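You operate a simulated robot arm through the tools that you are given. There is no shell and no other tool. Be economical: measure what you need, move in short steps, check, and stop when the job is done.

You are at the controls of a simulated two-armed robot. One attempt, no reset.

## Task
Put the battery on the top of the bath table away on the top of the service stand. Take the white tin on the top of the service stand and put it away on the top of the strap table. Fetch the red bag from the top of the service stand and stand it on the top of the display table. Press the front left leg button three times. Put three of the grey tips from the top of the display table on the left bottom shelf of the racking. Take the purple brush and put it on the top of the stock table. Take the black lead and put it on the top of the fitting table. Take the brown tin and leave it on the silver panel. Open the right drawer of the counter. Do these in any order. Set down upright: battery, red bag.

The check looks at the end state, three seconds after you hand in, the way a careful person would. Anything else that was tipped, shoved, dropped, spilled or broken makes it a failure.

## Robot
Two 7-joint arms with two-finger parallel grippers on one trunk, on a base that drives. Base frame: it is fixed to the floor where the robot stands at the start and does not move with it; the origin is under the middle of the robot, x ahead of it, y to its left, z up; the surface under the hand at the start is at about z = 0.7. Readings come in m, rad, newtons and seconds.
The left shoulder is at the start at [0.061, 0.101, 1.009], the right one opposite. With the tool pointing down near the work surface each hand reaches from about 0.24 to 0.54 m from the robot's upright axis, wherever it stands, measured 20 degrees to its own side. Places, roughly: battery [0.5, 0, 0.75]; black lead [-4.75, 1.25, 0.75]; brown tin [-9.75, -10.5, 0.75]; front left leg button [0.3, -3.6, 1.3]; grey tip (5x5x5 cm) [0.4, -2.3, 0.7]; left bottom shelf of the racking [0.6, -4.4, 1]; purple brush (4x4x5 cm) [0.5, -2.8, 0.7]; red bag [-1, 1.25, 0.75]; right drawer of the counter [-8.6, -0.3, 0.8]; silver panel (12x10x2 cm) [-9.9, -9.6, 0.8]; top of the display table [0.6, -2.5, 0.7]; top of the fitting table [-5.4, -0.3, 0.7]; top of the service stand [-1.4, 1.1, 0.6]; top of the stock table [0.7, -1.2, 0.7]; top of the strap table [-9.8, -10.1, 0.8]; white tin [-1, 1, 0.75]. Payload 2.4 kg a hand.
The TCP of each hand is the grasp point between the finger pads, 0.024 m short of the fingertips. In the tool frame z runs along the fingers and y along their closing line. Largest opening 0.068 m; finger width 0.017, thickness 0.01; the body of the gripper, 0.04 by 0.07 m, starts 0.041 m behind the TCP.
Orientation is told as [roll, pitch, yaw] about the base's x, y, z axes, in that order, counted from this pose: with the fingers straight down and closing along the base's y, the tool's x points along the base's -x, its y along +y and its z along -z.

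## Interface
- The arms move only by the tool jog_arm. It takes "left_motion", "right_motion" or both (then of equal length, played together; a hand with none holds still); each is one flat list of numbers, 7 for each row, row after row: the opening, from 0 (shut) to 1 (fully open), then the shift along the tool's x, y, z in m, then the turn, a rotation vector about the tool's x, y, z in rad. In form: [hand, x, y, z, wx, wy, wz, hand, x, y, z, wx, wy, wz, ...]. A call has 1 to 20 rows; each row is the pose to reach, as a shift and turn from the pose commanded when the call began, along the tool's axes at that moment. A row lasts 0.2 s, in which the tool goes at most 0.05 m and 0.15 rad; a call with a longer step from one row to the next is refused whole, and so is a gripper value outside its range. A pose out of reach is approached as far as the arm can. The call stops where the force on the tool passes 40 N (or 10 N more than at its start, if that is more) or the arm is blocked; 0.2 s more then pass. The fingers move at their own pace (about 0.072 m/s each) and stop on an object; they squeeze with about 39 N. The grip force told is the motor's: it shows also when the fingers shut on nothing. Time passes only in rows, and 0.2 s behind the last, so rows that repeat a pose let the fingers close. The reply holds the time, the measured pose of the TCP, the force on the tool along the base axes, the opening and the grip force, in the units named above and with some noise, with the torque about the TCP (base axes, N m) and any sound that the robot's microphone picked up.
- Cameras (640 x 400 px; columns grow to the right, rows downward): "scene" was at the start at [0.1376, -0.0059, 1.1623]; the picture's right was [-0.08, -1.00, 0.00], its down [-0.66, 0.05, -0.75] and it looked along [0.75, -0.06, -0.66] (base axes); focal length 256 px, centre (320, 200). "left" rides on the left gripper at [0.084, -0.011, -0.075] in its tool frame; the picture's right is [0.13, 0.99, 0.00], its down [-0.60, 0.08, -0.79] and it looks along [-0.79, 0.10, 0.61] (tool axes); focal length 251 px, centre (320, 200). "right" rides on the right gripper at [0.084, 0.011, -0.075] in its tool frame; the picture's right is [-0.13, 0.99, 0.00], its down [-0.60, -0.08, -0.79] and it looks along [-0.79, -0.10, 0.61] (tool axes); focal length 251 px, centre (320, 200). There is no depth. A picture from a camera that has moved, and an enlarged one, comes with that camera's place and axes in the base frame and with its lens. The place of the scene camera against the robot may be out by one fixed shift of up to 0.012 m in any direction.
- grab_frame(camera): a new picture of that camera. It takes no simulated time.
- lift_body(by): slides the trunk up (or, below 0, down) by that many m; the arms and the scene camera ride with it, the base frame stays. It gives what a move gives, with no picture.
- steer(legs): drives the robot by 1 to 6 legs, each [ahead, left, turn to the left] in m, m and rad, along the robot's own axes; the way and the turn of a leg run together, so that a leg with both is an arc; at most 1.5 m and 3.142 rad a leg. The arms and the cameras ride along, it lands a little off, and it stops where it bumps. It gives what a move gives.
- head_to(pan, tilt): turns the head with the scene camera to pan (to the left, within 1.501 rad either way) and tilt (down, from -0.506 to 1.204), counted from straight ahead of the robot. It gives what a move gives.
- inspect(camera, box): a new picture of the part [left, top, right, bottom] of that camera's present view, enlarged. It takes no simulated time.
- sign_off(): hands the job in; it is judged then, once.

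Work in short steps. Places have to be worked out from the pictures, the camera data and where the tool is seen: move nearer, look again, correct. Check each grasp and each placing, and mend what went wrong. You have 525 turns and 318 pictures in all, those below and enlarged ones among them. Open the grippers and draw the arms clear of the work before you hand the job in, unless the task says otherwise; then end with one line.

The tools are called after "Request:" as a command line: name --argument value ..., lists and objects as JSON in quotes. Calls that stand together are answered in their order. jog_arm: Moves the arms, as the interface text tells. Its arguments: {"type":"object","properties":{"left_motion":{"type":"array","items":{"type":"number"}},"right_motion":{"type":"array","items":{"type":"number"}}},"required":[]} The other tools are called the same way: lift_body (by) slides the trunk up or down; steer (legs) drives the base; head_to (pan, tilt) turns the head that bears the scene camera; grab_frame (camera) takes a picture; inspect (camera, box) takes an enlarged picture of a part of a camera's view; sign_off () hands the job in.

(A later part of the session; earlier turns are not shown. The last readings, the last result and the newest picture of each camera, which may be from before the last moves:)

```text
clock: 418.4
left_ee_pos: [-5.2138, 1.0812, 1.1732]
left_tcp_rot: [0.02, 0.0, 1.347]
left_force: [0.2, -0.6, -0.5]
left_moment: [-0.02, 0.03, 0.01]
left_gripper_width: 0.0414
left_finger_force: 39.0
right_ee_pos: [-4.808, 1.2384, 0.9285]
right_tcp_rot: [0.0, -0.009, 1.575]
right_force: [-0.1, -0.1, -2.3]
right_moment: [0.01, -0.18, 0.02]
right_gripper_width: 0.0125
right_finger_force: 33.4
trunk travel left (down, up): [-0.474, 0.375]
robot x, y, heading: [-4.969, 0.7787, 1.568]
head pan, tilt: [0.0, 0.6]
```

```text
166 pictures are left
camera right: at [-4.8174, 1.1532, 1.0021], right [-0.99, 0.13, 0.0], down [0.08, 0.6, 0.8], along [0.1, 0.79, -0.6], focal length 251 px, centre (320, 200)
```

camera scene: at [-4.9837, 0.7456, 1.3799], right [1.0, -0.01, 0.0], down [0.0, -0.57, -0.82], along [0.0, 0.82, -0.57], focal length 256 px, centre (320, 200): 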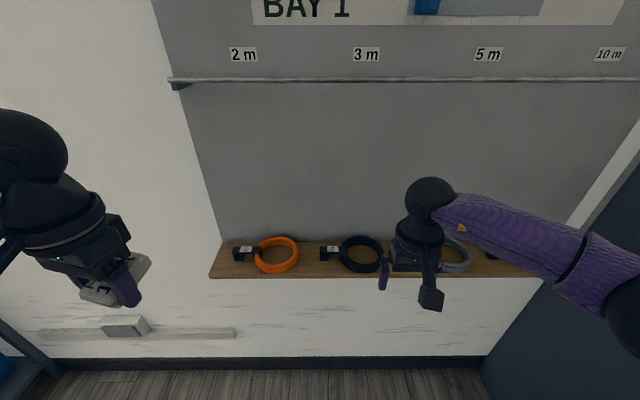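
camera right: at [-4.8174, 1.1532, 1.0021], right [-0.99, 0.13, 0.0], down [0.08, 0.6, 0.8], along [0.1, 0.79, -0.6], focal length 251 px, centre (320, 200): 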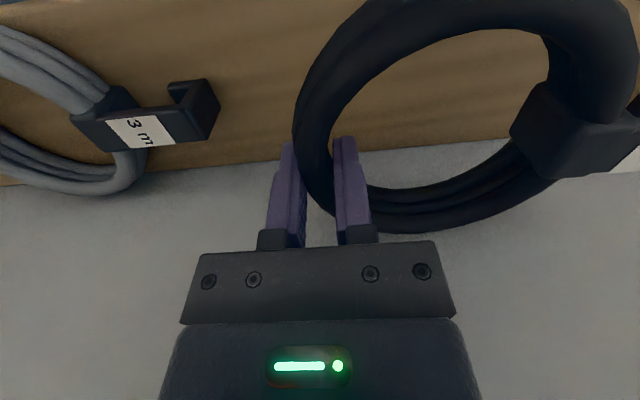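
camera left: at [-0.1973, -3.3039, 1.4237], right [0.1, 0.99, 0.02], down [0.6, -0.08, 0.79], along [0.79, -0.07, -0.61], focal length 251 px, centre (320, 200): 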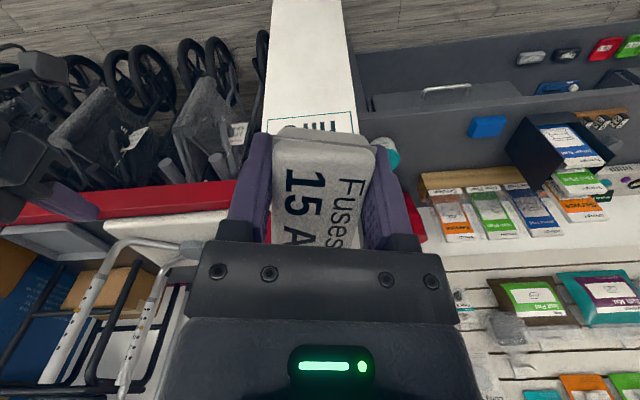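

The black lead is held. I raise, back off, turn to face the fitting table from its north side, and place myself at about [-5.39, 0.30].

Request:
lift_body --by 0.15

Request:
steer --legs '[[-0.45, 0, 0], [0, 0, -3.13], [0, -0.42, 0]]'

Request:
head_to --pan 0.0 --tilt 0.8

Request:
grab_frame --camera "scene"

Request:
grab_frame --camera "right"

```text
clock: 420.1
left_ee_pos: [-5.2134, 1.0824, 1.3218]
left_tcp_rot: [0.019, 0.001, 1.345]
left_force: [0.4, 1.0, -0.7]
left_moment: [0.0, 0.02, -0.01]
left_gripper_width: 0.0412
left_finger_force: 38.7
right_ee_pos: [-4.8071, 1.2385, 1.0886]
right_tcp_rot: [-0.001, -0.031, 1.571]
right_force: [0.5, 1.0, -2.7]
right_moment: [0.02, -0.2, -0.03]
right_gripper_width: 0.0126
right_finger_force: 33.0
trunk travel left (down, up): [-0.624, 0.225]
robot x, y, heading: [-4.9673, 0.7769, 1.566]
head pan, tilt: [0.0, 0.6]
```

```text
clock: 432.5
left_ee_pos: [-5.1586, 0.0253, 1.3227]
left_tcp_rot: [0.021, 0.0, -1.829]
left_force: [0.7, -0.1, -1.4]
left_moment: [0.01, 0.01, 0.0]
left_gripper_width: 0.0413
left_finger_force: 39.4
right_ee_pos: [-5.5697, -0.1193, 1.0884]
right_tcp_rot: [0.0, -0.031, -1.598]
right_force: [0.5, 0.3, -4.1]
right_moment: [0.0, 0.21, 0.01]
right_gripper_width: 0.0128
right_finger_force: 33.0
trunk travel left (down, up): [-0.624, 0.225]
robot x, y, heading: [-5.3872, 0.3366, -1.61]
head pan, tilt: [0.0, 0.6]
```

```text
clock: 433.2
left_ee_pos: [-5.1574, 0.0251, 1.3227]
left_tcp_rot: [0.02, 0.002, -1.827]
left_force: [-0.7, 0.5, -1.0]
left_moment: [0.0, -0.05, -0.01]
left_gripper_width: 0.0412
left_finger_force: 38.8
right_ee_pos: [-5.5673, -0.1187, 1.088]
right_tcp_rot: [-0.001, -0.032, -1.601]
right_force: [0.1, -0.2, -2.8]
right_moment: [-0.03, 0.23, -0.01]
right_gripper_width: 0.0125
right_finger_force: 32.9
trunk travel left (down, up): [-0.624, 0.225]
robot x, y, heading: [-5.393, 0.3378, -1.608]
head pan, tilt: [0.0, 0.799]
```

```text
165 pictures are left
camera scene: at [-5.4053, 0.2442, 1.5583], right [-1.0, 0.04, 0.0], down [0.03, 0.72, -0.7], along [-0.03, -0.7, -0.72], focal length 256 px, centre (320, 200)
```

scene: 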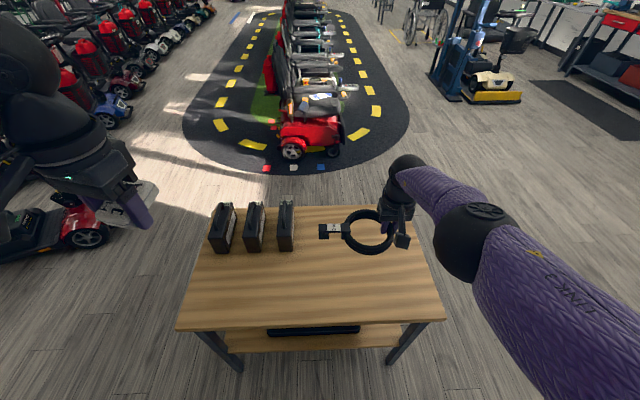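

```text
164 pictures are left
camera right: at [-5.5543, -0.0345, 1.1609], right [0.99, -0.16, 0.0], down [-0.09, -0.58, 0.81], along [-0.13, -0.8, -0.58], focal length 251 px, centre (320, 200)
```

right: 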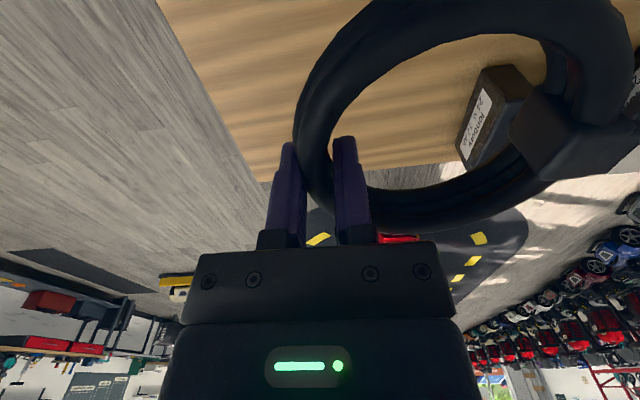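

Free space on the near half of the table right of the batteries. I move 5 cm forward and lower.

Request:
steer --legs '[[0.055, 0, 0]]'

Request:
lift_body --by -0.27

Request:
grab_frame --camera "scene"

```text
clock: 434.1
left_ee_pos: [-5.1603, -0.0312, 1.3227]
left_tcp_rot: [0.018, 0.005, -1.827]
left_force: [-0.5, -1.4, -0.8]
left_moment: [0.06, 0.01, 0.02]
left_gripper_width: 0.0411
left_finger_force: 38.4
right_ee_pos: [-5.5714, -0.1757, 1.0882]
right_tcp_rot: [-0.001, -0.03, -1.597]
right_force: [-0.3, 0.2, -2.7]
right_moment: [0.02, 0.18, -0.03]
right_gripper_width: 0.0128
right_finger_force: 33.1
trunk travel left (down, up): [-0.624, 0.225]
robot x, y, heading: [-5.3913, 0.2808, -1.611]
head pan, tilt: [0.0, 0.799]
```

```text
clock: 436.9
left_ee_pos: [-5.1596, -0.0302, 1.0518]
left_tcp_rot: [0.019, 0.004, -1.828]
left_force: [0.2, -0.5, -0.9]
left_moment: [0.01, 0.04, 0.0]
left_gripper_width: 0.0411
left_finger_force: 39.5
right_ee_pos: [-5.5705, -0.174, 0.8201]
right_tcp_rot: [-0.002, -0.032, -1.602]
right_force: [-0.1, -0.4, -2.6]
right_moment: [-0.03, 0.15, 0.02]
right_gripper_width: 0.0128
right_finger_force: 33.5
trunk travel left (down, up): [-0.354, 0.495]
robot x, y, heading: [-5.3914, 0.2847, -1.615]
head pan, tilt: [0.0, 0.799]
```

```text
163 pictures are left
camera scene: at [-5.4085, 0.164, 1.2872], right [-1.0, 0.04, 0.0], down [0.03, 0.72, -0.7], along [-0.03, -0.7, -0.72], focal length 256 px, centre (320, 200)
```

scene: 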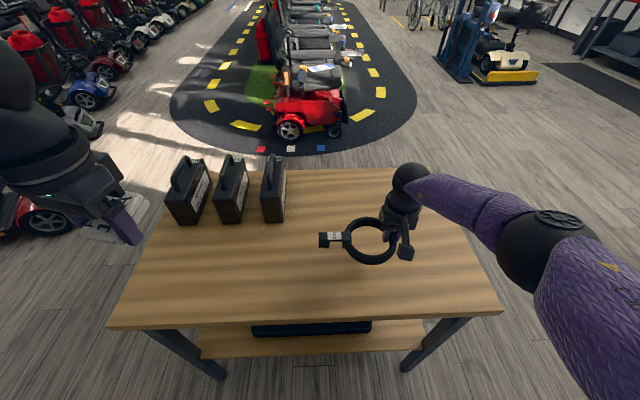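

Good position. Lower until contact.

Request:
lift_body --by -0.06

Request:
lift_body --by -0.04

```text
clock: 437.9
left_ee_pos: [-5.1603, -0.0287, 0.9929]
left_tcp_rot: [0.018, -0.001, -1.827]
left_force: [0.3, 0.0, -1.0]
left_moment: [0.01, 0.02, 0.02]
left_gripper_width: 0.0411
left_finger_force: 39.5
right_ee_pos: [-5.5717, -0.1751, 0.7588]
right_tcp_rot: [0.0, -0.033, -1.599]
right_force: [-0.2, 0.0, -2.8]
right_moment: [-0.01, 0.17, 0.01]
right_gripper_width: 0.0129
right_finger_force: 33.1
trunk travel left (down, up): [-0.294, 0.555]
robot x, y, heading: [-5.3915, 0.2807, -1.612]
head pan, tilt: [0.0, 0.799]
```

```text
clock: 438.4
left_ee_pos: [-5.1604, -0.0291, 0.9727]
left_tcp_rot: [0.02, 0.003, -1.828]
left_force: [-0.1, 0.2, -0.8]
left_moment: [-0.03, 0.0, 0.01]
left_gripper_width: 0.0411
left_finger_force: 39.0
right_ee_pos: [-5.5708, -0.1767, 0.7451]
right_tcp_rot: [0.002, -0.041, -1.606]
right_force: [-1.4, 6.2, 19.7]
right_moment: [0.61, -0.57, 0.15]
right_gripper_width: 0.0128
right_finger_force: 33.1
trunk travel left (down, up): [-0.274, 0.575]
robot x, y, heading: [-5.3935, 0.2813, -1.611]
head pan, tilt: [0.0, 0.799]
stopped: the force on the tool passed its limit at 82 N (the readings are from after the stop); the commanded pose is now the measured one
```

Touching. Ease 3 mm, open, and lift clear.

Request:
lift_body --by 0.003

Request:
jog_arm --right_motion '[0.4, 0, 0, 0, 0, 0, 0, 0.8, 0, 0, 0, 0, 0, 0, 0.8, 0, 0, 0, 0, 0, 0]'

Request:
lift_body --by 0.15

Request:
grab_frame --camera "scene"

```text
clock: 438.9
left_ee_pos: [-5.1598, -0.0308, 0.9751]
left_tcp_rot: [0.019, 0.003, -1.828]
left_force: [0.0, -0.2, -0.4]
left_moment: [0.02, -0.01, -0.01]
left_gripper_width: 0.0413
left_finger_force: 39.0
right_ee_pos: [-5.5703, -0.1762, 0.7454]
right_tcp_rot: [0.0, -0.037, -1.602]
right_force: [0.7, 1.0, -0.1]
right_moment: [-0.01, -0.31, 0.13]
right_gripper_width: 0.0128
right_finger_force: 32.7
trunk travel left (down, up): [-0.277, 0.572]
robot x, y, heading: [-5.3907, 0.2814, -1.604]
head pan, tilt: [0.0, 0.799]
```

```text
clock: 439.7
left_ee_pos: [-5.1603, -0.0297, 0.9758]
left_tcp_rot: [0.017, 0.004, -1.83]
left_force: [-0.8, -0.2, -0.3]
left_moment: [0.05, 0.01, 0.04]
left_gripper_width: 0.0415
left_finger_force: 39.7
right_ee_pos: [-5.5702, -0.1765, 0.7463]
right_tcp_rot: [0.002, -0.037, -1.602]
right_force: [1.3, 0.8, 0.1]
right_moment: [-0.01, 0.0, 0.01]
right_gripper_width: 0.0545
right_finger_force: 0.1
trunk travel left (down, up): [-0.277, 0.572]
robot x, y, heading: [-5.3972, 0.2801, -1.61]
head pan, tilt: [0.0, 0.799]
```

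```text
clock: 441.5
left_ee_pos: [-5.1614, -0.0304, 1.1247]
left_tcp_rot: [0.019, 0.004, -1.83]
left_force: [-0.3, -0.4, -1.1]
left_moment: [0.0, -0.01, -0.02]
left_gripper_width: 0.0409
left_finger_force: 39.1
right_ee_pos: [-5.571, -0.177, 0.8953]
right_tcp_rot: [0.002, -0.036, -1.604]
right_force: [0.4, 0.1, 0.1]
right_moment: [0.01, 0.02, -0.01]
right_gripper_width: 0.0544
right_finger_force: 0.0
trunk travel left (down, up): [-0.427, 0.422]
robot x, y, heading: [-5.3894, 0.2824, -1.611]
head pan, tilt: [0.0, 0.799]
```

```text
162 pictures are left
camera scene: at [-5.4082, 0.1745, 1.3607], right [-1.0, 0.04, 0.0], down [0.03, 0.72, -0.7], along [-0.03, -0.7, -0.72], focal length 256 px, centre (320, 200)
```

scene: 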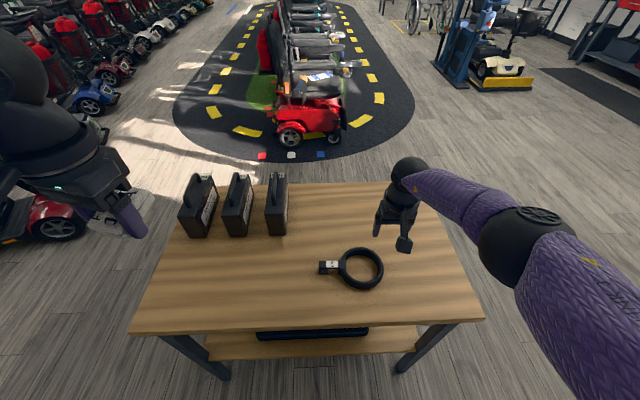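

The lead lies on the fitting table, clear of the batteries. Next the counter: I back off, turn toward -x and drive on to x≈-7.3.

Request:
steer --legs '[[-0.15, 0, 0], [0, 0, -1.53], [1.0, 0, 0], [0.95, 0, 0]]'

Request:
head_to --pan 0.0 --tilt 0.4

Request:
grab_frame --camera "scene"

```text
clock: 455.9
left_ee_pos: [-7.6301, 0.1255, 1.1252]
left_tcp_rot: [0.02, 0.003, 2.962]
left_force: [0.4, 0.3, -0.3]
left_moment: [-0.02, -0.01, 0.03]
left_gripper_width: 0.0412
left_finger_force: 38.9
right_ee_pos: [-7.8091, 0.5239, 0.8957]
right_tcp_rot: [0.003, -0.037, -3.095]
right_force: [-0.1, -0.6, 0.5]
right_moment: [0.0, -0.05, 0.0]
right_gripper_width: 0.0544
right_finger_force: 0.1
trunk travel left (down, up): [-0.427, 0.422]
robot x, y, heading: [-7.3364, 0.3824, -3.101]
head pan, tilt: [0.0, 0.799]
```

```text
clock: 456.8
left_ee_pos: [-7.6296, 0.1273, 1.124]
left_tcp_rot: [0.02, 0.004, 2.961]
left_force: [-1.0, -0.4, -1.1]
left_moment: [-0.01, -0.01, 0.01]
left_gripper_width: 0.0412
left_finger_force: 39.3
right_ee_pos: [-7.8088, 0.5237, 0.8953]
right_tcp_rot: [0.002, -0.037, -3.095]
right_force: [-0.3, 1.2, 0.3]
right_moment: [0.0, -0.01, 0.02]
right_gripper_width: 0.0543
right_finger_force: 0.0
trunk travel left (down, up): [-0.427, 0.422]
robot x, y, heading: [-7.3383, 0.3844, -3.103]
head pan, tilt: [0.0, 0.4]
```

```text
161 pictures are left
camera scene: at [-7.4695, 0.3781, 1.3958], right [-0.04, 1.0, 0.0], down [0.39, 0.02, -0.92], along [-0.92, -0.04, -0.39], focal length 256 px, centre (320, 200)
```

scene: 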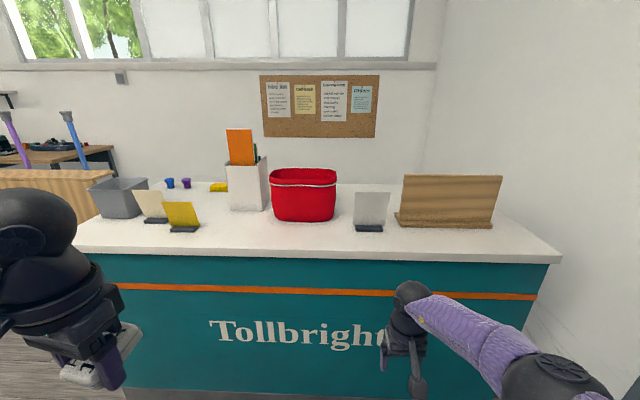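

The counter's front faces me; its drawers must be on the staff side, with the right-hand one at y≈-0.3. I move to y≈-1.3 to see the way behind.

Request:
steer --legs '[[0.1, 0, -0.04], [0, 1.3, 0], [0, 0.4, 0]]'

Request:
grab_frame --camera "scene"

```text
clock: 466.1
left_ee_pos: [-7.7551, -1.5424, 1.124]
left_tcp_rot: [0.02, 0.003, 2.911]
left_force: [0.5, 0.3, -0.2]
left_moment: [-0.01, -0.04, 0.02]
left_gripper_width: 0.0413
left_finger_force: 39.6
right_ee_pos: [-7.9131, -1.1358, 0.8959]
right_tcp_rot: [0.002, -0.037, 3.138]
right_force: [0.5, 1.2, -1.1]
right_moment: [0.0, 0.0, 0.0]
right_gripper_width: 0.0542
right_finger_force: 0.1
trunk travel left (down, up): [-0.427, 0.422]
robot x, y, heading: [-7.4448, -1.3021, 3.136]
head pan, tilt: [0.0, 0.4]
```

```text
160 pictures are left
camera scene: at [-7.5815, -1.2996, 1.3958], right [0.01, 1.0, 0.0], down [0.39, 0.0, -0.92], along [-0.92, 0.01, -0.39], focal length 256 px, centre (320, 200)
```

scene: 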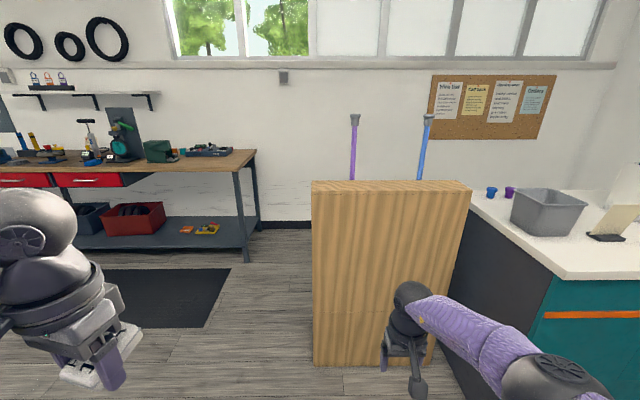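

A low wooden panel (x≈-8.53, y -1.32…-0.70) partly closes the gap; the way in is left of it. I move to the gap and look behind the counter.

Request:
steer --legs '[[0, 0.5, 0], [0.75, 0, 0]]'

Request:
head_to --pan -0.8 --tilt 0.4

Request:
grab_frame --camera "scene"

Request:
head_to --pan 0.3 --tilt 0.5

Request:
grab_frame --camera "scene"

```text
clock: 472.6
left_ee_pos: [-8.5104, -2.0242, 1.1252]
left_tcp_rot: [0.02, 0.003, 2.909]
left_force: [0.5, 0.3, -0.8]
left_moment: [-0.02, 0.0, -0.02]
left_gripper_width: 0.0412
left_finger_force: 39.4
right_ee_pos: [-8.6678, -1.6184, 0.8952]
right_tcp_rot: [0.001, -0.036, 3.134]
right_force: [-0.6, -0.5, -1.1]
right_moment: [0.0, -0.04, -0.03]
right_gripper_width: 0.0544
right_finger_force: 0.0
trunk travel left (down, up): [-0.427, 0.422]
robot x, y, heading: [-8.203, -1.783, 3.124]
head pan, tilt: [0.0, 0.4]
```

```text
clock: 473.8
left_ee_pos: [-8.5106, -2.0247, 1.1257]
left_tcp_rot: [0.021, 0.003, 2.909]
left_force: [-0.5, 0.4, -0.9]
left_moment: [-0.02, -0.02, 0.0]
left_gripper_width: 0.0412
left_finger_force: 38.9
right_ee_pos: [-8.6676, -1.6193, 0.8948]
right_tcp_rot: [0.003, -0.036, 3.135]
right_force: [0.0, -1.0, -0.2]
right_moment: [0.0, 0.0, 0.01]
right_gripper_width: 0.0543
right_finger_force: 0.0
trunk travel left (down, up): [-0.427, 0.422]
robot x, y, heading: [-8.2048, -1.7864, 3.13]
head pan, tilt: [-0.799, 0.4]
```

```text
159 pictures are left
camera scene: at [-8.3082, -1.7172, 1.3958], right [0.73, 0.69, 0.0], down [0.27, -0.28, -0.92], along [-0.63, 0.67, -0.39], focal length 256 px, centre (320, 200)
```

scene: 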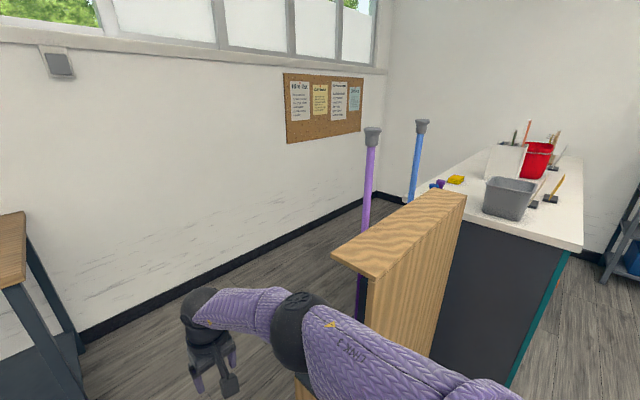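

```text
clock: 475.1
left_ee_pos: [-8.5122, -2.0255, 1.1251]
left_tcp_rot: [0.019, 0.004, 2.91]
left_force: [-0.3, -0.5, 0.6]
left_moment: [0.02, 0.0, 0.01]
left_gripper_width: 0.0412
left_finger_force: 38.6
right_ee_pos: [-8.669, -1.6173, 0.8961]
right_tcp_rot: [0.001, -0.035, 3.135]
right_force: [-0.1, 0.1, 0.2]
right_moment: [0.0, -0.02, 0.01]
right_gripper_width: 0.0543
right_finger_force: 0.1
trunk travel left (down, up): [-0.427, 0.422]
robot x, y, heading: [-8.2005, -1.7829, 3.127]
head pan, tilt: [0.3, 0.499]
```

```text
158 pictures are left
camera scene: at [-8.3319, -1.8101, 1.3867], right [-0.28, 0.96, 0.0], down [0.46, 0.13, -0.88], along [-0.84, -0.25, -0.48], focal length 256 px, centre (320, 200)
```

scene: 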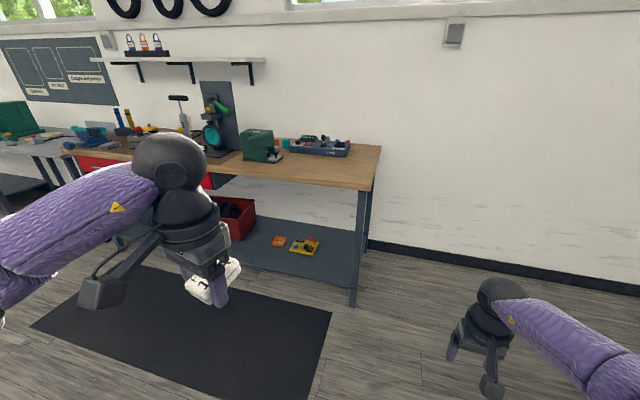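

Two poles stand just behind the panel (x≈-8.66). I raise the trunk so my elbows clear the panel, drive through the gap, and turn around behind it.

Request:
lift_body --by 0.25

Request:
steer --legs '[[0, 0.06, 0.01], [0.55, 0, 0], [0.58, -0.5, 0], [0, 0, -3.13]]'

Request:
head_to --pan 0.6 --tilt 0.5

Request:
grab_frame --camera "scene"

```text
clock: 477.7
left_ee_pos: [-8.5113, -2.0259, 1.3757]
left_tcp_rot: [0.019, 0.003, 2.908]
left_force: [-0.1, 0.0, -0.7]
left_moment: [0.0, -0.05, 0.0]
left_gripper_width: 0.0413
left_finger_force: 39.8
right_ee_pos: [-8.6675, -1.6184, 1.1454]
right_tcp_rot: [0.002, -0.04, 3.133]
right_force: [-0.9, 0.5, -0.8]
right_moment: [0.01, 0.01, -0.04]
right_gripper_width: 0.0544
right_finger_force: 0.0
trunk travel left (down, up): [-0.677, 0.172]
robot x, y, heading: [-8.2058, -1.7827, 3.129]
head pan, tilt: [0.3, 0.499]
```

```text
clock: 492.4
left_ee_pos: [-9.0255, -1.1063, 1.3747]
left_tcp_rot: [0.019, 0.004, -0.208]
left_force: [-0.2, 0.7, -0.4]
left_moment: [-0.02, 0.01, 0.01]
left_gripper_width: 0.0412
left_finger_force: 39.1
right_ee_pos: [-8.8584, -1.5093, 1.1468]
right_tcp_rot: [0.002, -0.041, 0.019]
right_force: [-0.2, 0.3, 0.7]
right_moment: [0.0, 0.0, 0.0]
right_gripper_width: 0.0544
right_finger_force: 0.0
trunk travel left (down, up): [-0.677, 0.172]
robot x, y, heading: [-9.3265, -1.3517, 0.009]
head pan, tilt: [0.3, 0.499]
```

```text
clock: 493.2
left_ee_pos: [-9.025, -1.106, 1.3754]
left_tcp_rot: [0.018, 0.004, -0.209]
left_force: [1.0, -0.6, -1.0]
left_moment: [0.01, 0.01, 0.01]
left_gripper_width: 0.0414
left_finger_force: 39.3
right_ee_pos: [-8.8589, -1.5093, 1.1461]
right_tcp_rot: [0.002, -0.04, 0.02]
right_force: [-0.4, -0.2, 0.4]
right_moment: [-0.02, 0.03, -0.02]
right_gripper_width: 0.0545
right_finger_force: 0.2
trunk travel left (down, up): [-0.677, 0.172]
robot x, y, heading: [-9.3244, -1.3524, 0.006]
head pan, tilt: [0.6, 0.499]
```

```text
157 pictures are left
camera scene: at [-9.2516, -1.2999, 1.6373], right [0.57, -0.82, 0.0], down [-0.39, -0.27, -0.88], along [0.72, 0.5, -0.48], focal length 256 px, centre (320, 200)
```

scene: 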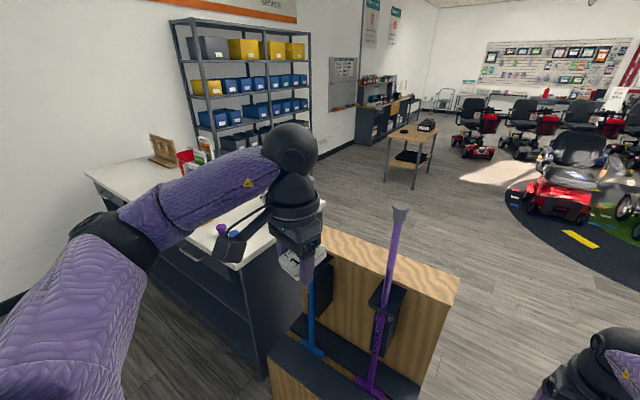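

The counter's back has drawers. I move along behind it to y≈-0.35 and look.

Request:
steer --legs '[[-0.1, 0.3, 0], [0, 0.75, 0]]'

Request:
head_to --pan 0.0 --tilt 0.8

Request:
grab_frame --camera "scene"

Request:
grab_frame --camera "right"

```text
clock: 499.0
left_ee_pos: [-9.1433, -0.0511, 1.3729]
left_tcp_rot: [0.019, 0.004, -0.194]
left_force: [-0.2, -0.2, 0.4]
left_moment: [-0.04, 0.01, 0.02]
left_gripper_width: 0.0411
left_finger_force: 39.0
right_ee_pos: [-8.9729, -0.4508, 1.1455]
right_tcp_rot: [0.003, -0.042, 0.031]
right_force: [-0.4, -0.2, 0.8]
right_moment: [0.01, -0.03, 0.02]
right_gripper_width: 0.054
right_finger_force: 0.1
trunk travel left (down, up): [-0.677, 0.172]
robot x, y, heading: [-9.4412, -0.3032, 0.025]
head pan, tilt: [0.6, 0.499]
```

```text
clock: 500.0
left_ee_pos: [-9.1442, -0.0513, 1.374]
left_tcp_rot: [0.019, 0.003, -0.194]
left_force: [0.0, 0.8, -1.3]
left_moment: [0.01, 0.01, 0.01]
left_gripper_width: 0.041
left_finger_force: 39.0
right_ee_pos: [-8.9713, -0.452, 1.1462]
right_tcp_rot: [0.002, -0.041, 0.031]
right_force: [-0.5, -0.1, -0.4]
right_moment: [-0.01, 0.03, -0.01]
right_gripper_width: 0.0543
right_finger_force: 0.0
trunk travel left (down, up): [-0.677, 0.172]
robot x, y, heading: [-9.4415, -0.301, 0.02]
head pan, tilt: [0.0, 0.799]
```

```text
156 pictures are left
camera scene: at [-9.3608, -0.299, 1.6114], right [0.03, -1.0, 0.0], down [-0.72, -0.02, -0.7], along [0.7, 0.02, -0.72], focal length 256 px, centre (320, 200)
```

scene: 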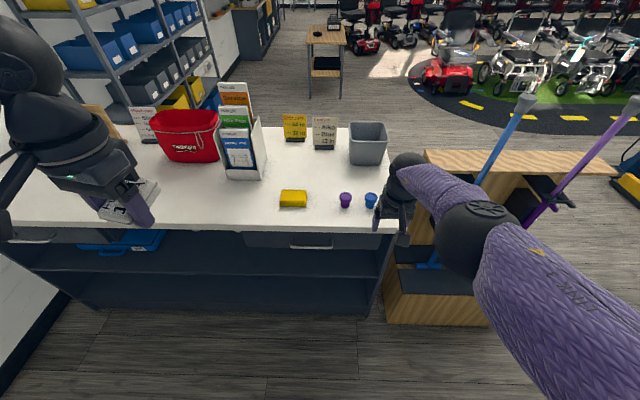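

```text
155 pictures are left
camera right: at [-9.0593, -0.4446, 1.2177], right [0.1, 1.0, 0.01], down [0.57, -0.06, 0.82], along [0.81, -0.08, -0.58], focal length 251 px, centre (320, 200)
```

right: 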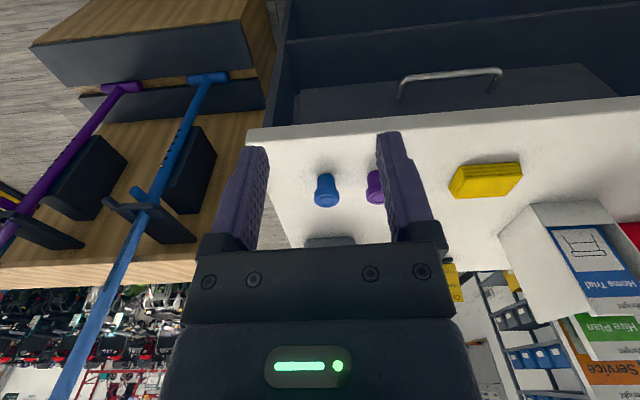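

The right drawer's bail handle triangulates to [-8.816, -0.25, 0.82], under the counter's overhang. I'll grip the bar from the front with a horizontal hand, fingers above and below. First, tilt the right hand forward.

Request:
jog_arm --right_motion '[0.8, 0.012, 0, -0.006, 0, -0.14, 0, 0.8, 0.024, 0, -0.012, 0, -0.28, 0, 0.8, 0.036, 0, -0.018, 0, -0.42, 0, 0.8, 0.048, 0, -0.024, 0, -0.56, 0, 0.8, 0.06, 0, -0.03, 0, -0.7, 0, 0.8, 0.072, 0, -0.036, 0, -0.84, 0, 0.8, 0.084, 0, -0.042, 0, -0.98, 0, 0.8, 0.096, 0, -0.048, 0, -1.12, 0, 0.8, 0.108, 0, -0.054, 0, -1.26, 0, 0.8, 0.115, 0, -0.06, 0, -1.4, 0]'

Request:
jog_arm --right_motion '[0.8, 0, 0, 0, 0, 0, 0.14, 0.8, 0, 0, 0, 0, 0, 0.28, 0.8, 0, 0, 0, 0, 0, 0.42, 0.8, 0, 0, 0, 0, 0, 0.56, 0.8, 0, 0, 0, 0, 0, 0.7, 0.8, 0, 0, 0, 0, 0, 0.84, 0.8, 0, 0, 0, 0, 0, 0.98, 0.8, 0, 0, 0, 0, 0, 1.12, 0.8, 0, 0, 0, 0, 0, 1.26, 0.8, 0, 0, 0, 0, 0, 1.4, 0.8, 0, 0, 0, 0, 0, 1.54]'

Request:
grab_frame --camera "scene"

```text
clock: 502.2
left_ee_pos: [-9.1446, -0.051, 1.3748]
left_tcp_rot: [0.018, 0.003, -0.194]
left_force: [-0.1, 1.2, -0.3]
left_moment: [0.03, 0.04, 0.02]
left_gripper_width: 0.0415
left_finger_force: 38.9
right_ee_pos: [-9.0456, -0.4545, 1.1807]
right_tcp_rot: [0.087, -0.746, -0.023]
right_force: [-0.3, -0.6, 0.4]
right_moment: [0.0, -0.01, 0.02]
right_gripper_width: 0.0543
right_finger_force: 0.1
right hand out of reach, approached as far as the arm can: row 1, 6, 7, 8, 9, 10
trunk travel left (down, up): [-0.677, 0.172]
robot x, y, heading: [-9.4375, -0.3013, 0.024]
head pan, tilt: [0.0, 0.799]
```

```text
clock: 504.6
left_ee_pos: [-9.1437, -0.0506, 1.3757]
left_tcp_rot: [0.019, 0.005, -0.194]
left_force: [0.3, -1.0, -0.4]
left_moment: [0.0, -0.02, 0.02]
left_gripper_width: 0.0413
left_finger_force: 38.8
right_ee_pos: [-9.0452, -0.4529, 1.1819]
right_tcp_rot: [0.751, 0.045, -1.515]
right_force: [-0.7, 0.4, -0.5]
right_moment: [0.0, -0.02, -0.03]
right_gripper_width: 0.0544
right_finger_force: 0.1
trunk travel left (down, up): [-0.677, 0.172]
robot x, y, heading: [-9.4439, -0.3031, 0.024]
head pan, tilt: [0.0, 0.799]
```

```text
154 pictures are left
camera scene: at [-9.361, -0.2992, 1.6114], right [0.02, -1.0, 0.0], down [-0.72, -0.02, -0.7], along [0.7, 0.02, -0.72], focal length 256 px, centre (320, 200)
```

scene: 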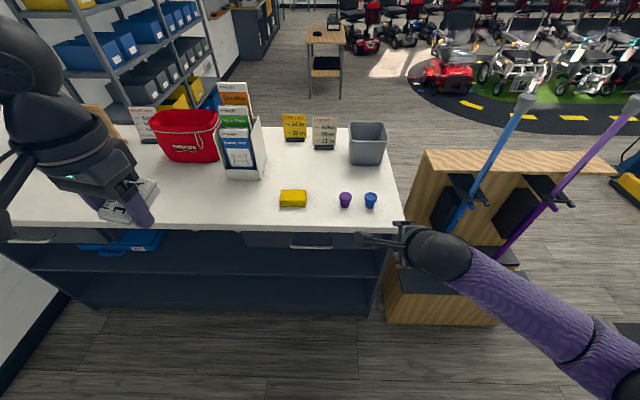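

Partly tilted (0.75 rad) with the closing line now in the vertical plane. I lower the trunk and continue tilting at the lower height, still well back from the counter.

Request:
lift_body --by -0.4

Request:
jog_arm --right_motion '[0.8, 0, -0.02, -0.025, -0.1, 0, 0, 0.8, 0, -0.04, -0.05, -0.2, 0, 0, 0.8, 0, -0.05, -0.07, -0.3, 0, 0, 0.8, 0, -0.06, -0.09, -0.4, 0, 0, 0.8, 0, -0.07, -0.1, -0.5, 0, 0, 0.8, 0, -0.07, -0.1, -0.6, 0, 0]'

Request:
grab_frame --camera "scene"

Request:
grab_frame --camera "right"

```text
clock: 508.4
left_ee_pos: [-9.1456, -0.0512, 0.9746]
left_tcp_rot: [0.02, 0.005, -0.192]
left_force: [-0.6, -0.2, -0.6]
left_moment: [0.0, 0.02, 0.04]
left_gripper_width: 0.0412
left_finger_force: 38.9
right_ee_pos: [-9.0433, -0.4537, 0.7766]
right_tcp_rot: [0.732, 0.044, -1.51]
right_force: [-0.9, 1.0, -0.1]
right_moment: [0.0, 0.0, -0.01]
right_gripper_width: 0.0543
right_finger_force: 0.1
trunk travel left (down, up): [-0.277, 0.572]
robot x, y, heading: [-9.4404, -0.3018, 0.024]
head pan, tilt: [0.0, 0.799]
```

```text
clock: 509.8
left_ee_pos: [-9.1438, -0.0515, 0.9758]
left_tcp_rot: [0.02, 0.003, -0.192]
left_force: [0.5, -1.2, -0.6]
left_moment: [0.01, 0.01, 0.0]
left_gripper_width: 0.0412
left_finger_force: 39.3
right_ee_pos: [-9.0518, -0.4516, 0.7942]
right_tcp_rot: [0.753, 0.064, -1.497]
right_force: [1.0, 0.3, -0.1]
right_moment: [0.01, 0.02, -0.01]
right_gripper_width: 0.0542
right_finger_force: 0.1
right hand out of reach, approached as far as the arm can: row 1, 2, 3, 4, 5, 6
trunk travel left (down, up): [-0.277, 0.572]
robot x, y, heading: [-9.4431, -0.3011, 0.025]
head pan, tilt: [0.0, 0.799]
```

```text
153 pictures are left
camera scene: at [-9.3189, -0.2981, 1.2093], right [0.02, -1.0, 0.0], down [-0.72, -0.02, -0.7], along [0.7, 0.02, -0.72], focal length 256 px, centre (320, 200)
```

scene: 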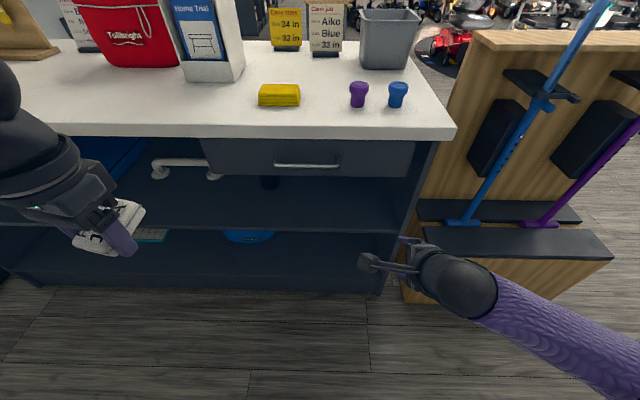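

```text
152 pictures are left
camera right: at [-9.1015, -0.3761, 0.8607], right [0.73, -0.12, 0.67], down [-0.55, -0.68, 0.48], along [0.4, -0.72, -0.56], focal length 251 px, centre (320, 200)
```

right: 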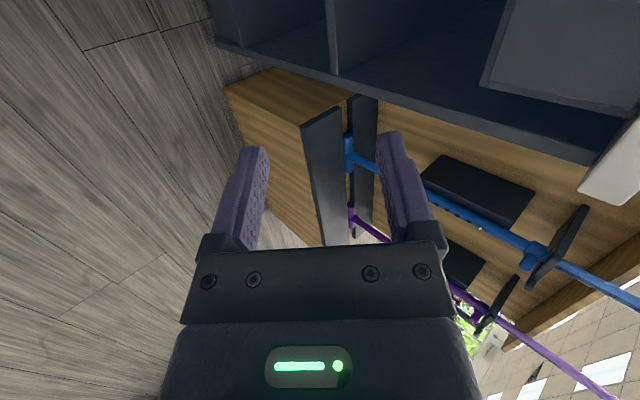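

The wrist won't tilt beyond 0.75 rad here, but the geometry still works: the fingers can take the bar diagonally under the overhang. I align height and y first.

Request:
lift_body --by 0.048

Request:
steer --legs '[[0, 0.2, -0.025], [0.13, 0, 0]]'

Request:
grab_frame --camera "scene"

Request:
grab_frame --camera "right"

```text
clock: 510.7
left_ee_pos: [-9.1442, -0.0513, 1.0233]
left_tcp_rot: [0.02, 0.003, -0.191]
left_force: [-0.3, -1.2, 0.2]
left_moment: [0.03, -0.01, -0.01]
left_gripper_width: 0.0412
left_finger_force: 39.2
right_ee_pos: [-9.0542, -0.4518, 0.841]
right_tcp_rot: [0.754, 0.064, -1.496]
right_force: [0.4, -0.6, 0.6]
right_moment: [0.03, 0.0, 0.03]
right_gripper_width: 0.0544
right_finger_force: 0.0
trunk travel left (down, up): [-0.325, 0.524]
robot x, y, heading: [-9.4436, -0.3028, 0.024]
head pan, tilt: [0.0, 0.799]
```

```text
clock: 513.2
left_ee_pos: [-9.0071, 0.1428, 1.0232]
left_tcp_rot: [0.018, 0.003, -0.221]
left_force: [-0.8, 0.2, -0.6]
left_moment: [-0.04, -0.01, -0.03]
left_gripper_width: 0.0411
left_finger_force: 39.1
right_ee_pos: [-8.9286, -0.2594, 0.841]
right_tcp_rot: [0.753, 0.065, -1.522]
right_force: [-0.4, 0.5, -1.0]
right_moment: [-0.01, -0.02, 0.01]
right_gripper_width: 0.0543
right_finger_force: 0.3
trunk travel left (down, up): [-0.325, 0.524]
robot x, y, heading: [-9.3105, -0.0981, -0.002]
head pan, tilt: [0.0, 0.799]
```

```text
151 pictures are left
camera scene: at [-9.1985, -0.0991, 1.2579], right [0.0, -1.0, 0.0], down [-0.72, 0.0, -0.7], along [0.7, 0.0, -0.72], focal length 256 px, centre (320, 200)
```

scene: 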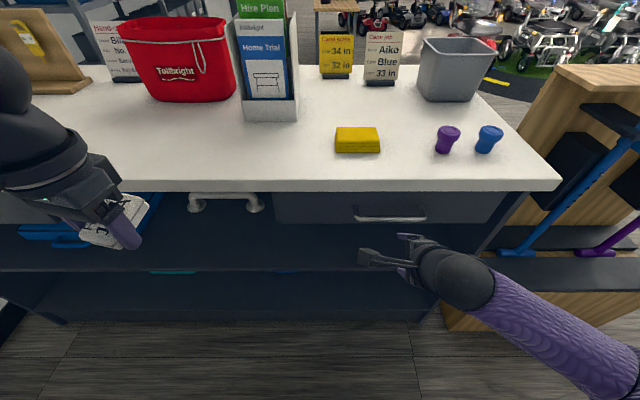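

```text
150 pictures are left
camera right: at [-8.9746, -0.1834, 0.9092], right [0.73, -0.14, 0.67], down [-0.57, -0.67, 0.48], along [0.38, -0.73, -0.56], focal length 251 px, centre (320, 200)
```

right: 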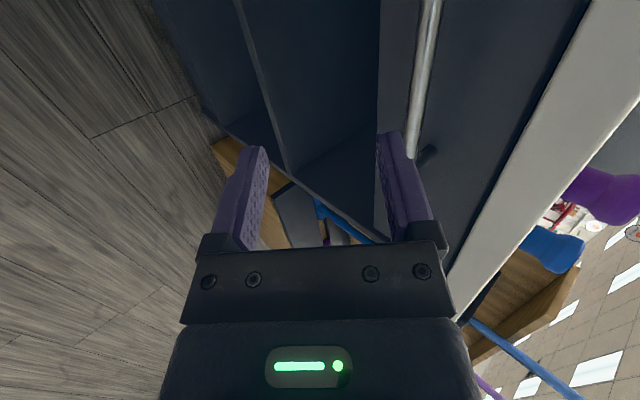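

The bar is precisely at x -8.816, z 0.822. I advance 8.5 cm and check.

Request:
lift_body --by -0.005

Request:
steer --legs '[[0.08, 0, 0]]'

Request:
grab_frame --camera "right"

Request:
inspect --camera "scene" --box '[300, 160, 480, 320]'

```text
clock: 513.8
left_ee_pos: [-9.0078, 0.1432, 1.0189]
left_tcp_rot: [0.02, 0.002, -0.22]
left_force: [0.2, 0.7, -1.2]
left_moment: [-0.05, 0.03, -0.02]
left_gripper_width: 0.0413
left_finger_force: 39.0
right_ee_pos: [-8.9277, -0.2604, 0.837]
right_tcp_rot: [0.753, 0.065, -1.521]
right_force: [-0.1, -0.1, 0.1]
right_moment: [0.0, 0.01, -0.04]
right_gripper_width: 0.0544
right_finger_force: 0.0
trunk travel left (down, up): [-0.32, 0.529]
robot x, y, heading: [-9.3134, -0.1011, 0.001]
head pan, tilt: [0.0, 0.799]
```

```text
clock: 514.8
left_ee_pos: [-8.928, 0.1428, 1.0173]
left_tcp_rot: [0.02, 0.005, -0.218]
left_force: [-0.1, 0.0, -0.1]
left_moment: [-0.04, 0.03, 0.02]
left_gripper_width: 0.0411
left_finger_force: 39.5
right_ee_pos: [-8.8481, -0.2608, 0.8365]
right_tcp_rot: [0.754, 0.065, -1.522]
right_force: [-1.2, 0.5, 0.5]
right_moment: [0.0, 0.0, 0.0]
right_gripper_width: 0.0544
right_finger_force: 0.1
trunk travel left (down, up): [-0.32, 0.529]
robot x, y, heading: [-9.2331, -0.102, -0.002]
head pan, tilt: [0.0, 0.799]
```

```text
149 pictures are left
camera right: at [-8.8945, -0.1833, 0.9042], right [0.73, -0.14, 0.67], down [-0.57, -0.67, 0.48], along [0.38, -0.73, -0.56], focal length 251 px, centre (320, 200)
```

right: 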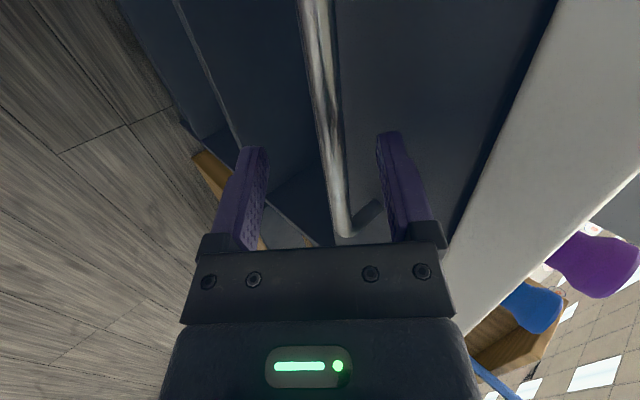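

```text
2.50 times, centred on (390, 240) of scene
camera zoom: at [-9.1175, -0.0992, 1.2528], right [0.0, -1.0, 0.0], down [-0.72, 0.0, -0.7], along [0.7, 0.0, -0.72], focal length 640 px, centre (145, 100)
```

zoom: 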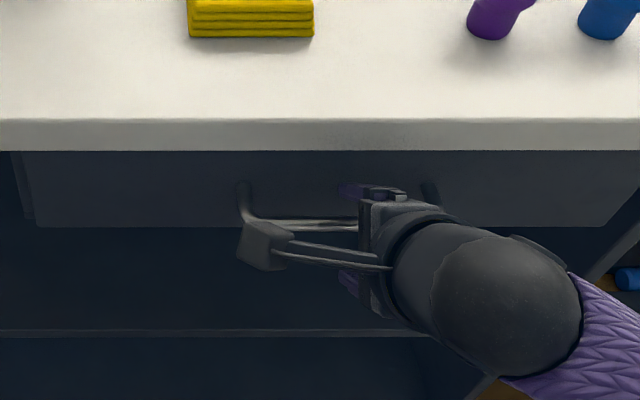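

The bar is in the mouth, centred, ~1 cm beyond the tips. Advance 2.2 cm and close.

Request:
steer --legs '[[0.022, 0, 0]]'

Request:
jog_arm --right_motion '[0.5, 0, 0, 0, 0, 0, 0, 0.2, 0, 0, 0, 0, 0, 0, 0, 0, 0, 0, 0, 0, 0, 0, 0, 0, 0, 0, 0, 0, 0, 0, 0, 0, 0, 0, 0]'

Request:
grab_frame --camera "right"

```text
clock: 515.7
left_ee_pos: [-8.914, 0.1429, 1.0178]
left_tcp_rot: [0.019, 0.004, -0.223]
left_force: [0.2, 0.6, -1.3]
left_moment: [-0.01, 0.02, 0.02]
left_gripper_width: 0.0411
left_finger_force: 38.9
right_ee_pos: [-8.836, -0.2602, 0.8395]
right_tcp_rot: [0.759, 0.067, -1.521]
right_force: [-13.2, -0.9, 5.1]
right_moment: [-0.03, -0.27, -0.14]
right_gripper_width: 0.0492
right_finger_force: 0.1
trunk travel left (down, up): [-0.32, 0.529]
robot x, y, heading: [-9.2161, -0.0994, -0.005]
head pan, tilt: [0.0, 0.799]
stopped in leg 1: the force on the tool passed its limit at 63 N (the readings are from after the stop); the commanded pose is now the measured one
```

```text
clock: 517.1
left_ee_pos: [-8.9137, 0.1432, 1.0178]
left_tcp_rot: [0.02, 0.005, -0.222]
left_force: [0.6, -0.9, -0.3]
left_moment: [-0.01, 0.05, 0.03]
left_gripper_width: 0.0414
left_finger_force: 39.1
right_ee_pos: [-8.8366, -0.2605, 0.8366]
right_tcp_rot: [0.745, 0.067, -1.52]
right_force: [-3.7, -2.2, -4.7]
right_moment: [-0.3, 0.06, 0.56]
right_gripper_width: 0.0118
right_finger_force: 32.7
trunk travel left (down, up): [-0.32, 0.529]
robot x, y, heading: [-9.2187, -0.1005, -0.005]
head pan, tilt: [0.0, 0.799]
stopped in row 5 (right hand): the force on the tool passed its limit at 41 N (the readings are from after the stop); the commanded pose is now the measured one
```

```text
147 pictures are left
camera right: at [-8.883, -0.1832, 0.904], right [0.73, -0.14, 0.66], down [-0.56, -0.67, 0.49], along [0.38, -0.73, -0.57], focal length 251 px, centre (320, 200)
```

right: 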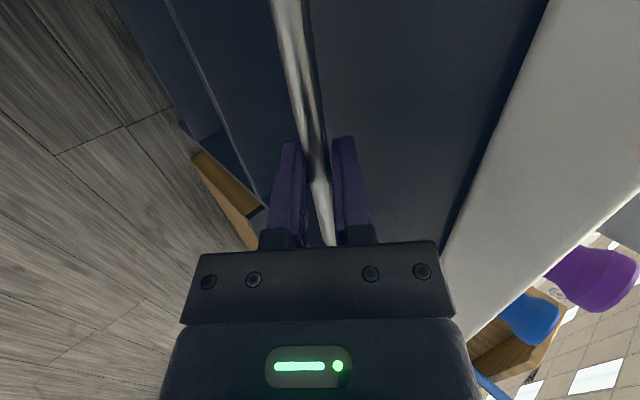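

The bar is gripped. Pull: drive backward 0.1 m and watch the force.

Request:
steer --legs '[[-0.1, 0, 0]]'

Request:
grab_frame --camera "scene"

```text
clock: 518.2
left_ee_pos: [-9.0143, 0.1428, 1.018]
left_tcp_rot: [0.02, 0.002, -0.219]
left_force: [-0.1, 0.5, -0.8]
left_moment: [0.01, 0.03, 0.03]
left_gripper_width: 0.0413
left_finger_force: 39.5
right_ee_pos: [-8.9374, -0.2593, 0.8357]
right_tcp_rot: [0.75, 0.066, -1.519]
right_force: [0.2, -6.1, -4.1]
right_moment: [-0.64, -0.03, 0.11]
right_gripper_width: 0.0116
right_finger_force: 32.3
trunk travel left (down, up): [-0.32, 0.529]
robot x, y, heading: [-9.322, -0.0969, -0.003]
head pan, tilt: [0.0, 0.799]
```

```text
146 pictures are left
camera scene: at [-9.2056, -0.0998, 1.2528], right [0.0, -1.0, 0.0], down [-0.72, 0.0, -0.7], along [0.7, 0.0, -0.72], focal length 256 px, centre (320, 200)
```

scene: 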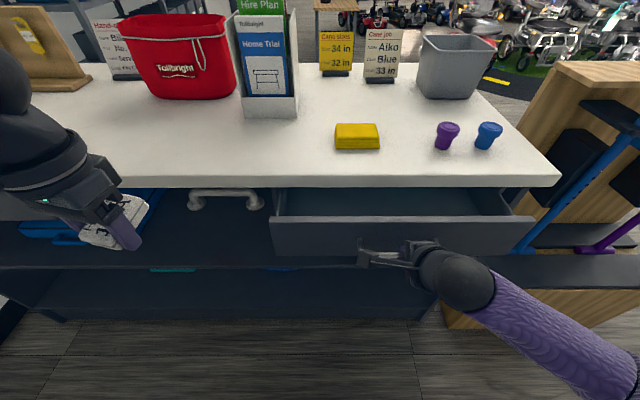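

The drawer is opening. Pull 0.2 m more.

Request:
steer --legs '[[-0.2, 0, 0]]'

Request:
grab_frame --camera "scene"

```text
clock: 519.8
left_ee_pos: [-9.2147, 0.1423, 1.0172]
left_tcp_rot: [0.019, 0.002, -0.222]
left_force: [-0.4, -0.4, -0.4]
left_moment: [-0.01, 0.0, -0.04]
left_gripper_width: 0.0414
left_finger_force: 39.0
right_ee_pos: [-9.1383, -0.2597, 0.8365]
right_tcp_rot: [0.749, 0.065, -1.521]
right_force: [-0.6, -4.3, -3.7]
right_moment: [-0.27, 0.01, 0.51]
right_gripper_width: 0.0118
right_finger_force: 32.8
trunk travel left (down, up): [-0.32, 0.529]
robot x, y, heading: [-9.5195, -0.0979, -0.008]
head pan, tilt: [0.0, 0.799]
```

```text
145 pictures are left
camera scene: at [-9.4057, -0.0992, 1.2528], right [0.0, -1.0, 0.0], down [-0.72, 0.0, -0.7], along [0.7, 0.0, -0.72], focal length 256 px, centre (320, 200)
```

scene: 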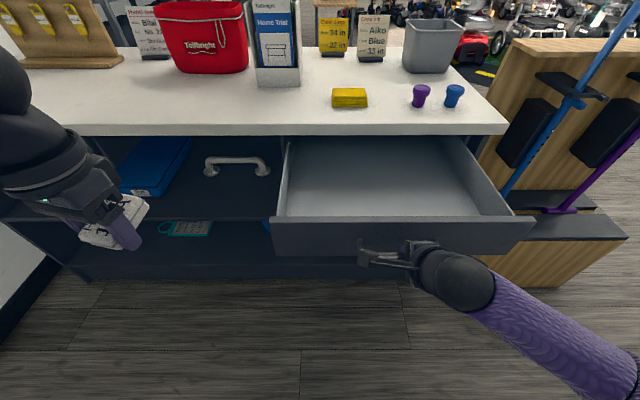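

Open 0.3 m. I try a little more to be sure it is fully open.

Request:
steer --legs '[[-0.07, 0, 0]]'

Request:
jog_arm --right_motion '[0.4, 0, 0, 0, 0, 0, 0, 0.9, 0, 0, 0, 0, 0, 0, 0.9, 0, 0, 0, 0, 0, 0]'

Request:
grab_frame --camera "right"

Request:
grab_frame --camera "scene"

```text
clock: 520.9
left_ee_pos: [-9.2857, 0.1429, 1.0181]
left_tcp_rot: [0.019, 0.003, -0.22]
left_force: [0.3, 0.5, -2.0]
left_moment: [-0.01, 0.03, 0.0]
left_gripper_width: 0.0412
left_finger_force: 38.5
right_ee_pos: [-9.2071, -0.2599, 0.8357]
right_tcp_rot: [0.748, 0.065, -1.522]
right_force: [0.7, -6.4, -1.8]
right_moment: [-0.49, -0.01, 0.22]
right_gripper_width: 0.0117
right_finger_force: 32.6
trunk travel left (down, up): [-0.32, 0.529]
robot x, y, heading: [-9.5883, -0.0972, -0.006]
head pan, tilt: [0.0, 0.799]
```

```text
clock: 521.6
left_ee_pos: [-9.2855, 0.1432, 1.017]
left_tcp_rot: [0.019, 0.005, -0.221]
left_force: [0.4, -0.3, -0.5]
left_moment: [0.01, -0.01, 0.04]
left_gripper_width: 0.0412
left_finger_force: 39.2
right_ee_pos: [-9.2073, -0.2594, 0.8369]
right_tcp_rot: [0.747, 0.064, -1.522]
right_force: [-1.6, -0.2, -1.4]
right_moment: [0.02, 0.05, 0.0]
right_gripper_width: 0.0597
right_finger_force: 0.1
trunk travel left (down, up): [-0.32, 0.529]
robot x, y, heading: [-9.583, -0.0985, -0.002]
head pan, tilt: [0.0, 0.799]
```

```text
144 pictures are left
camera right: at [-9.2541, -0.1825, 0.9038], right [0.73, -0.14, 0.67], down [-0.57, -0.66, 0.49], along [0.38, -0.73, -0.56], focal length 251 px, centre (320, 200)
```

right: 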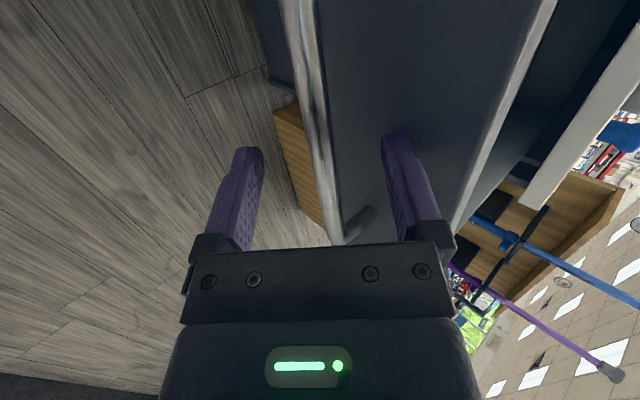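

```text
143 pictures are left
camera scene: at [-9.4759, -0.0985, 1.2529], right [0.0, -1.0, 0.0], down [-0.72, 0.0, -0.7], along [0.7, 0.0, -0.72], focal length 256 px, centre (320, 200)
```

scene: 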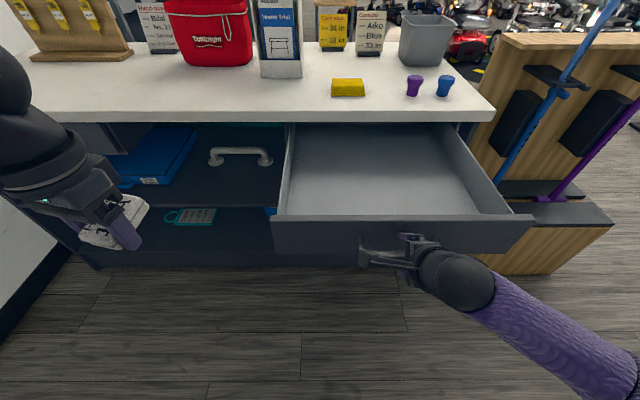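

The drawer stands 0.37 m open, handle released. I back the hand off the handle and leave sideways, raise the trunk, and exit through the gap.

Request:
steer --legs '[[-0.08, 0, 0], [0, -0.6, 0], [0, -0.62, 0]]'

Request:
grab_frame --camera "scene"

```text
clock: 528.9
left_ee_pos: [-9.3765, -1.096, 1.0179]
left_tcp_rot: [0.02, 0.003, -0.232]
left_force: [0.3, 0.2, -0.4]
left_moment: [-0.02, 0.01, 0.0]
left_gripper_width: 0.041
left_finger_force: 39.0
right_ee_pos: [-9.3019, -1.5008, 0.836]
right_tcp_rot: [0.75, 0.065, -1.532]
right_force: [-0.2, 0.4, 0.5]
right_moment: [-0.03, 0.01, 0.01]
right_gripper_width: 0.061
right_finger_force: 0.1
trunk travel left (down, up): [-0.32, 0.529]
robot x, y, heading: [-9.6848, -1.3367, -0.013]
head pan, tilt: [0.0, 0.799]
```

```text
142 pictures are left
camera scene: at [-9.5694, -1.3366, 1.2529], right [-0.01, -1.0, 0.0], down [-0.72, 0.01, -0.7], along [0.7, -0.01, -0.72], focal length 256 px, centre (320, 200)
```

scene: 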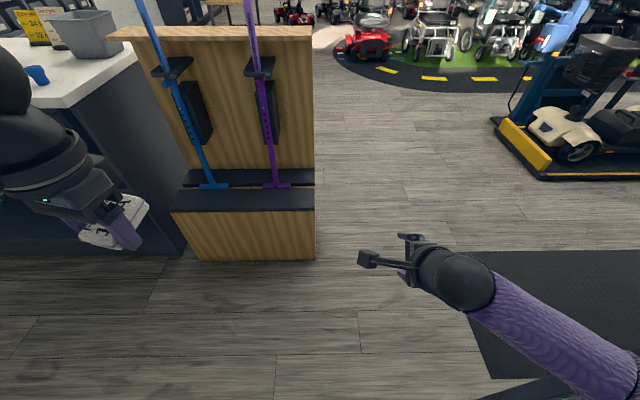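

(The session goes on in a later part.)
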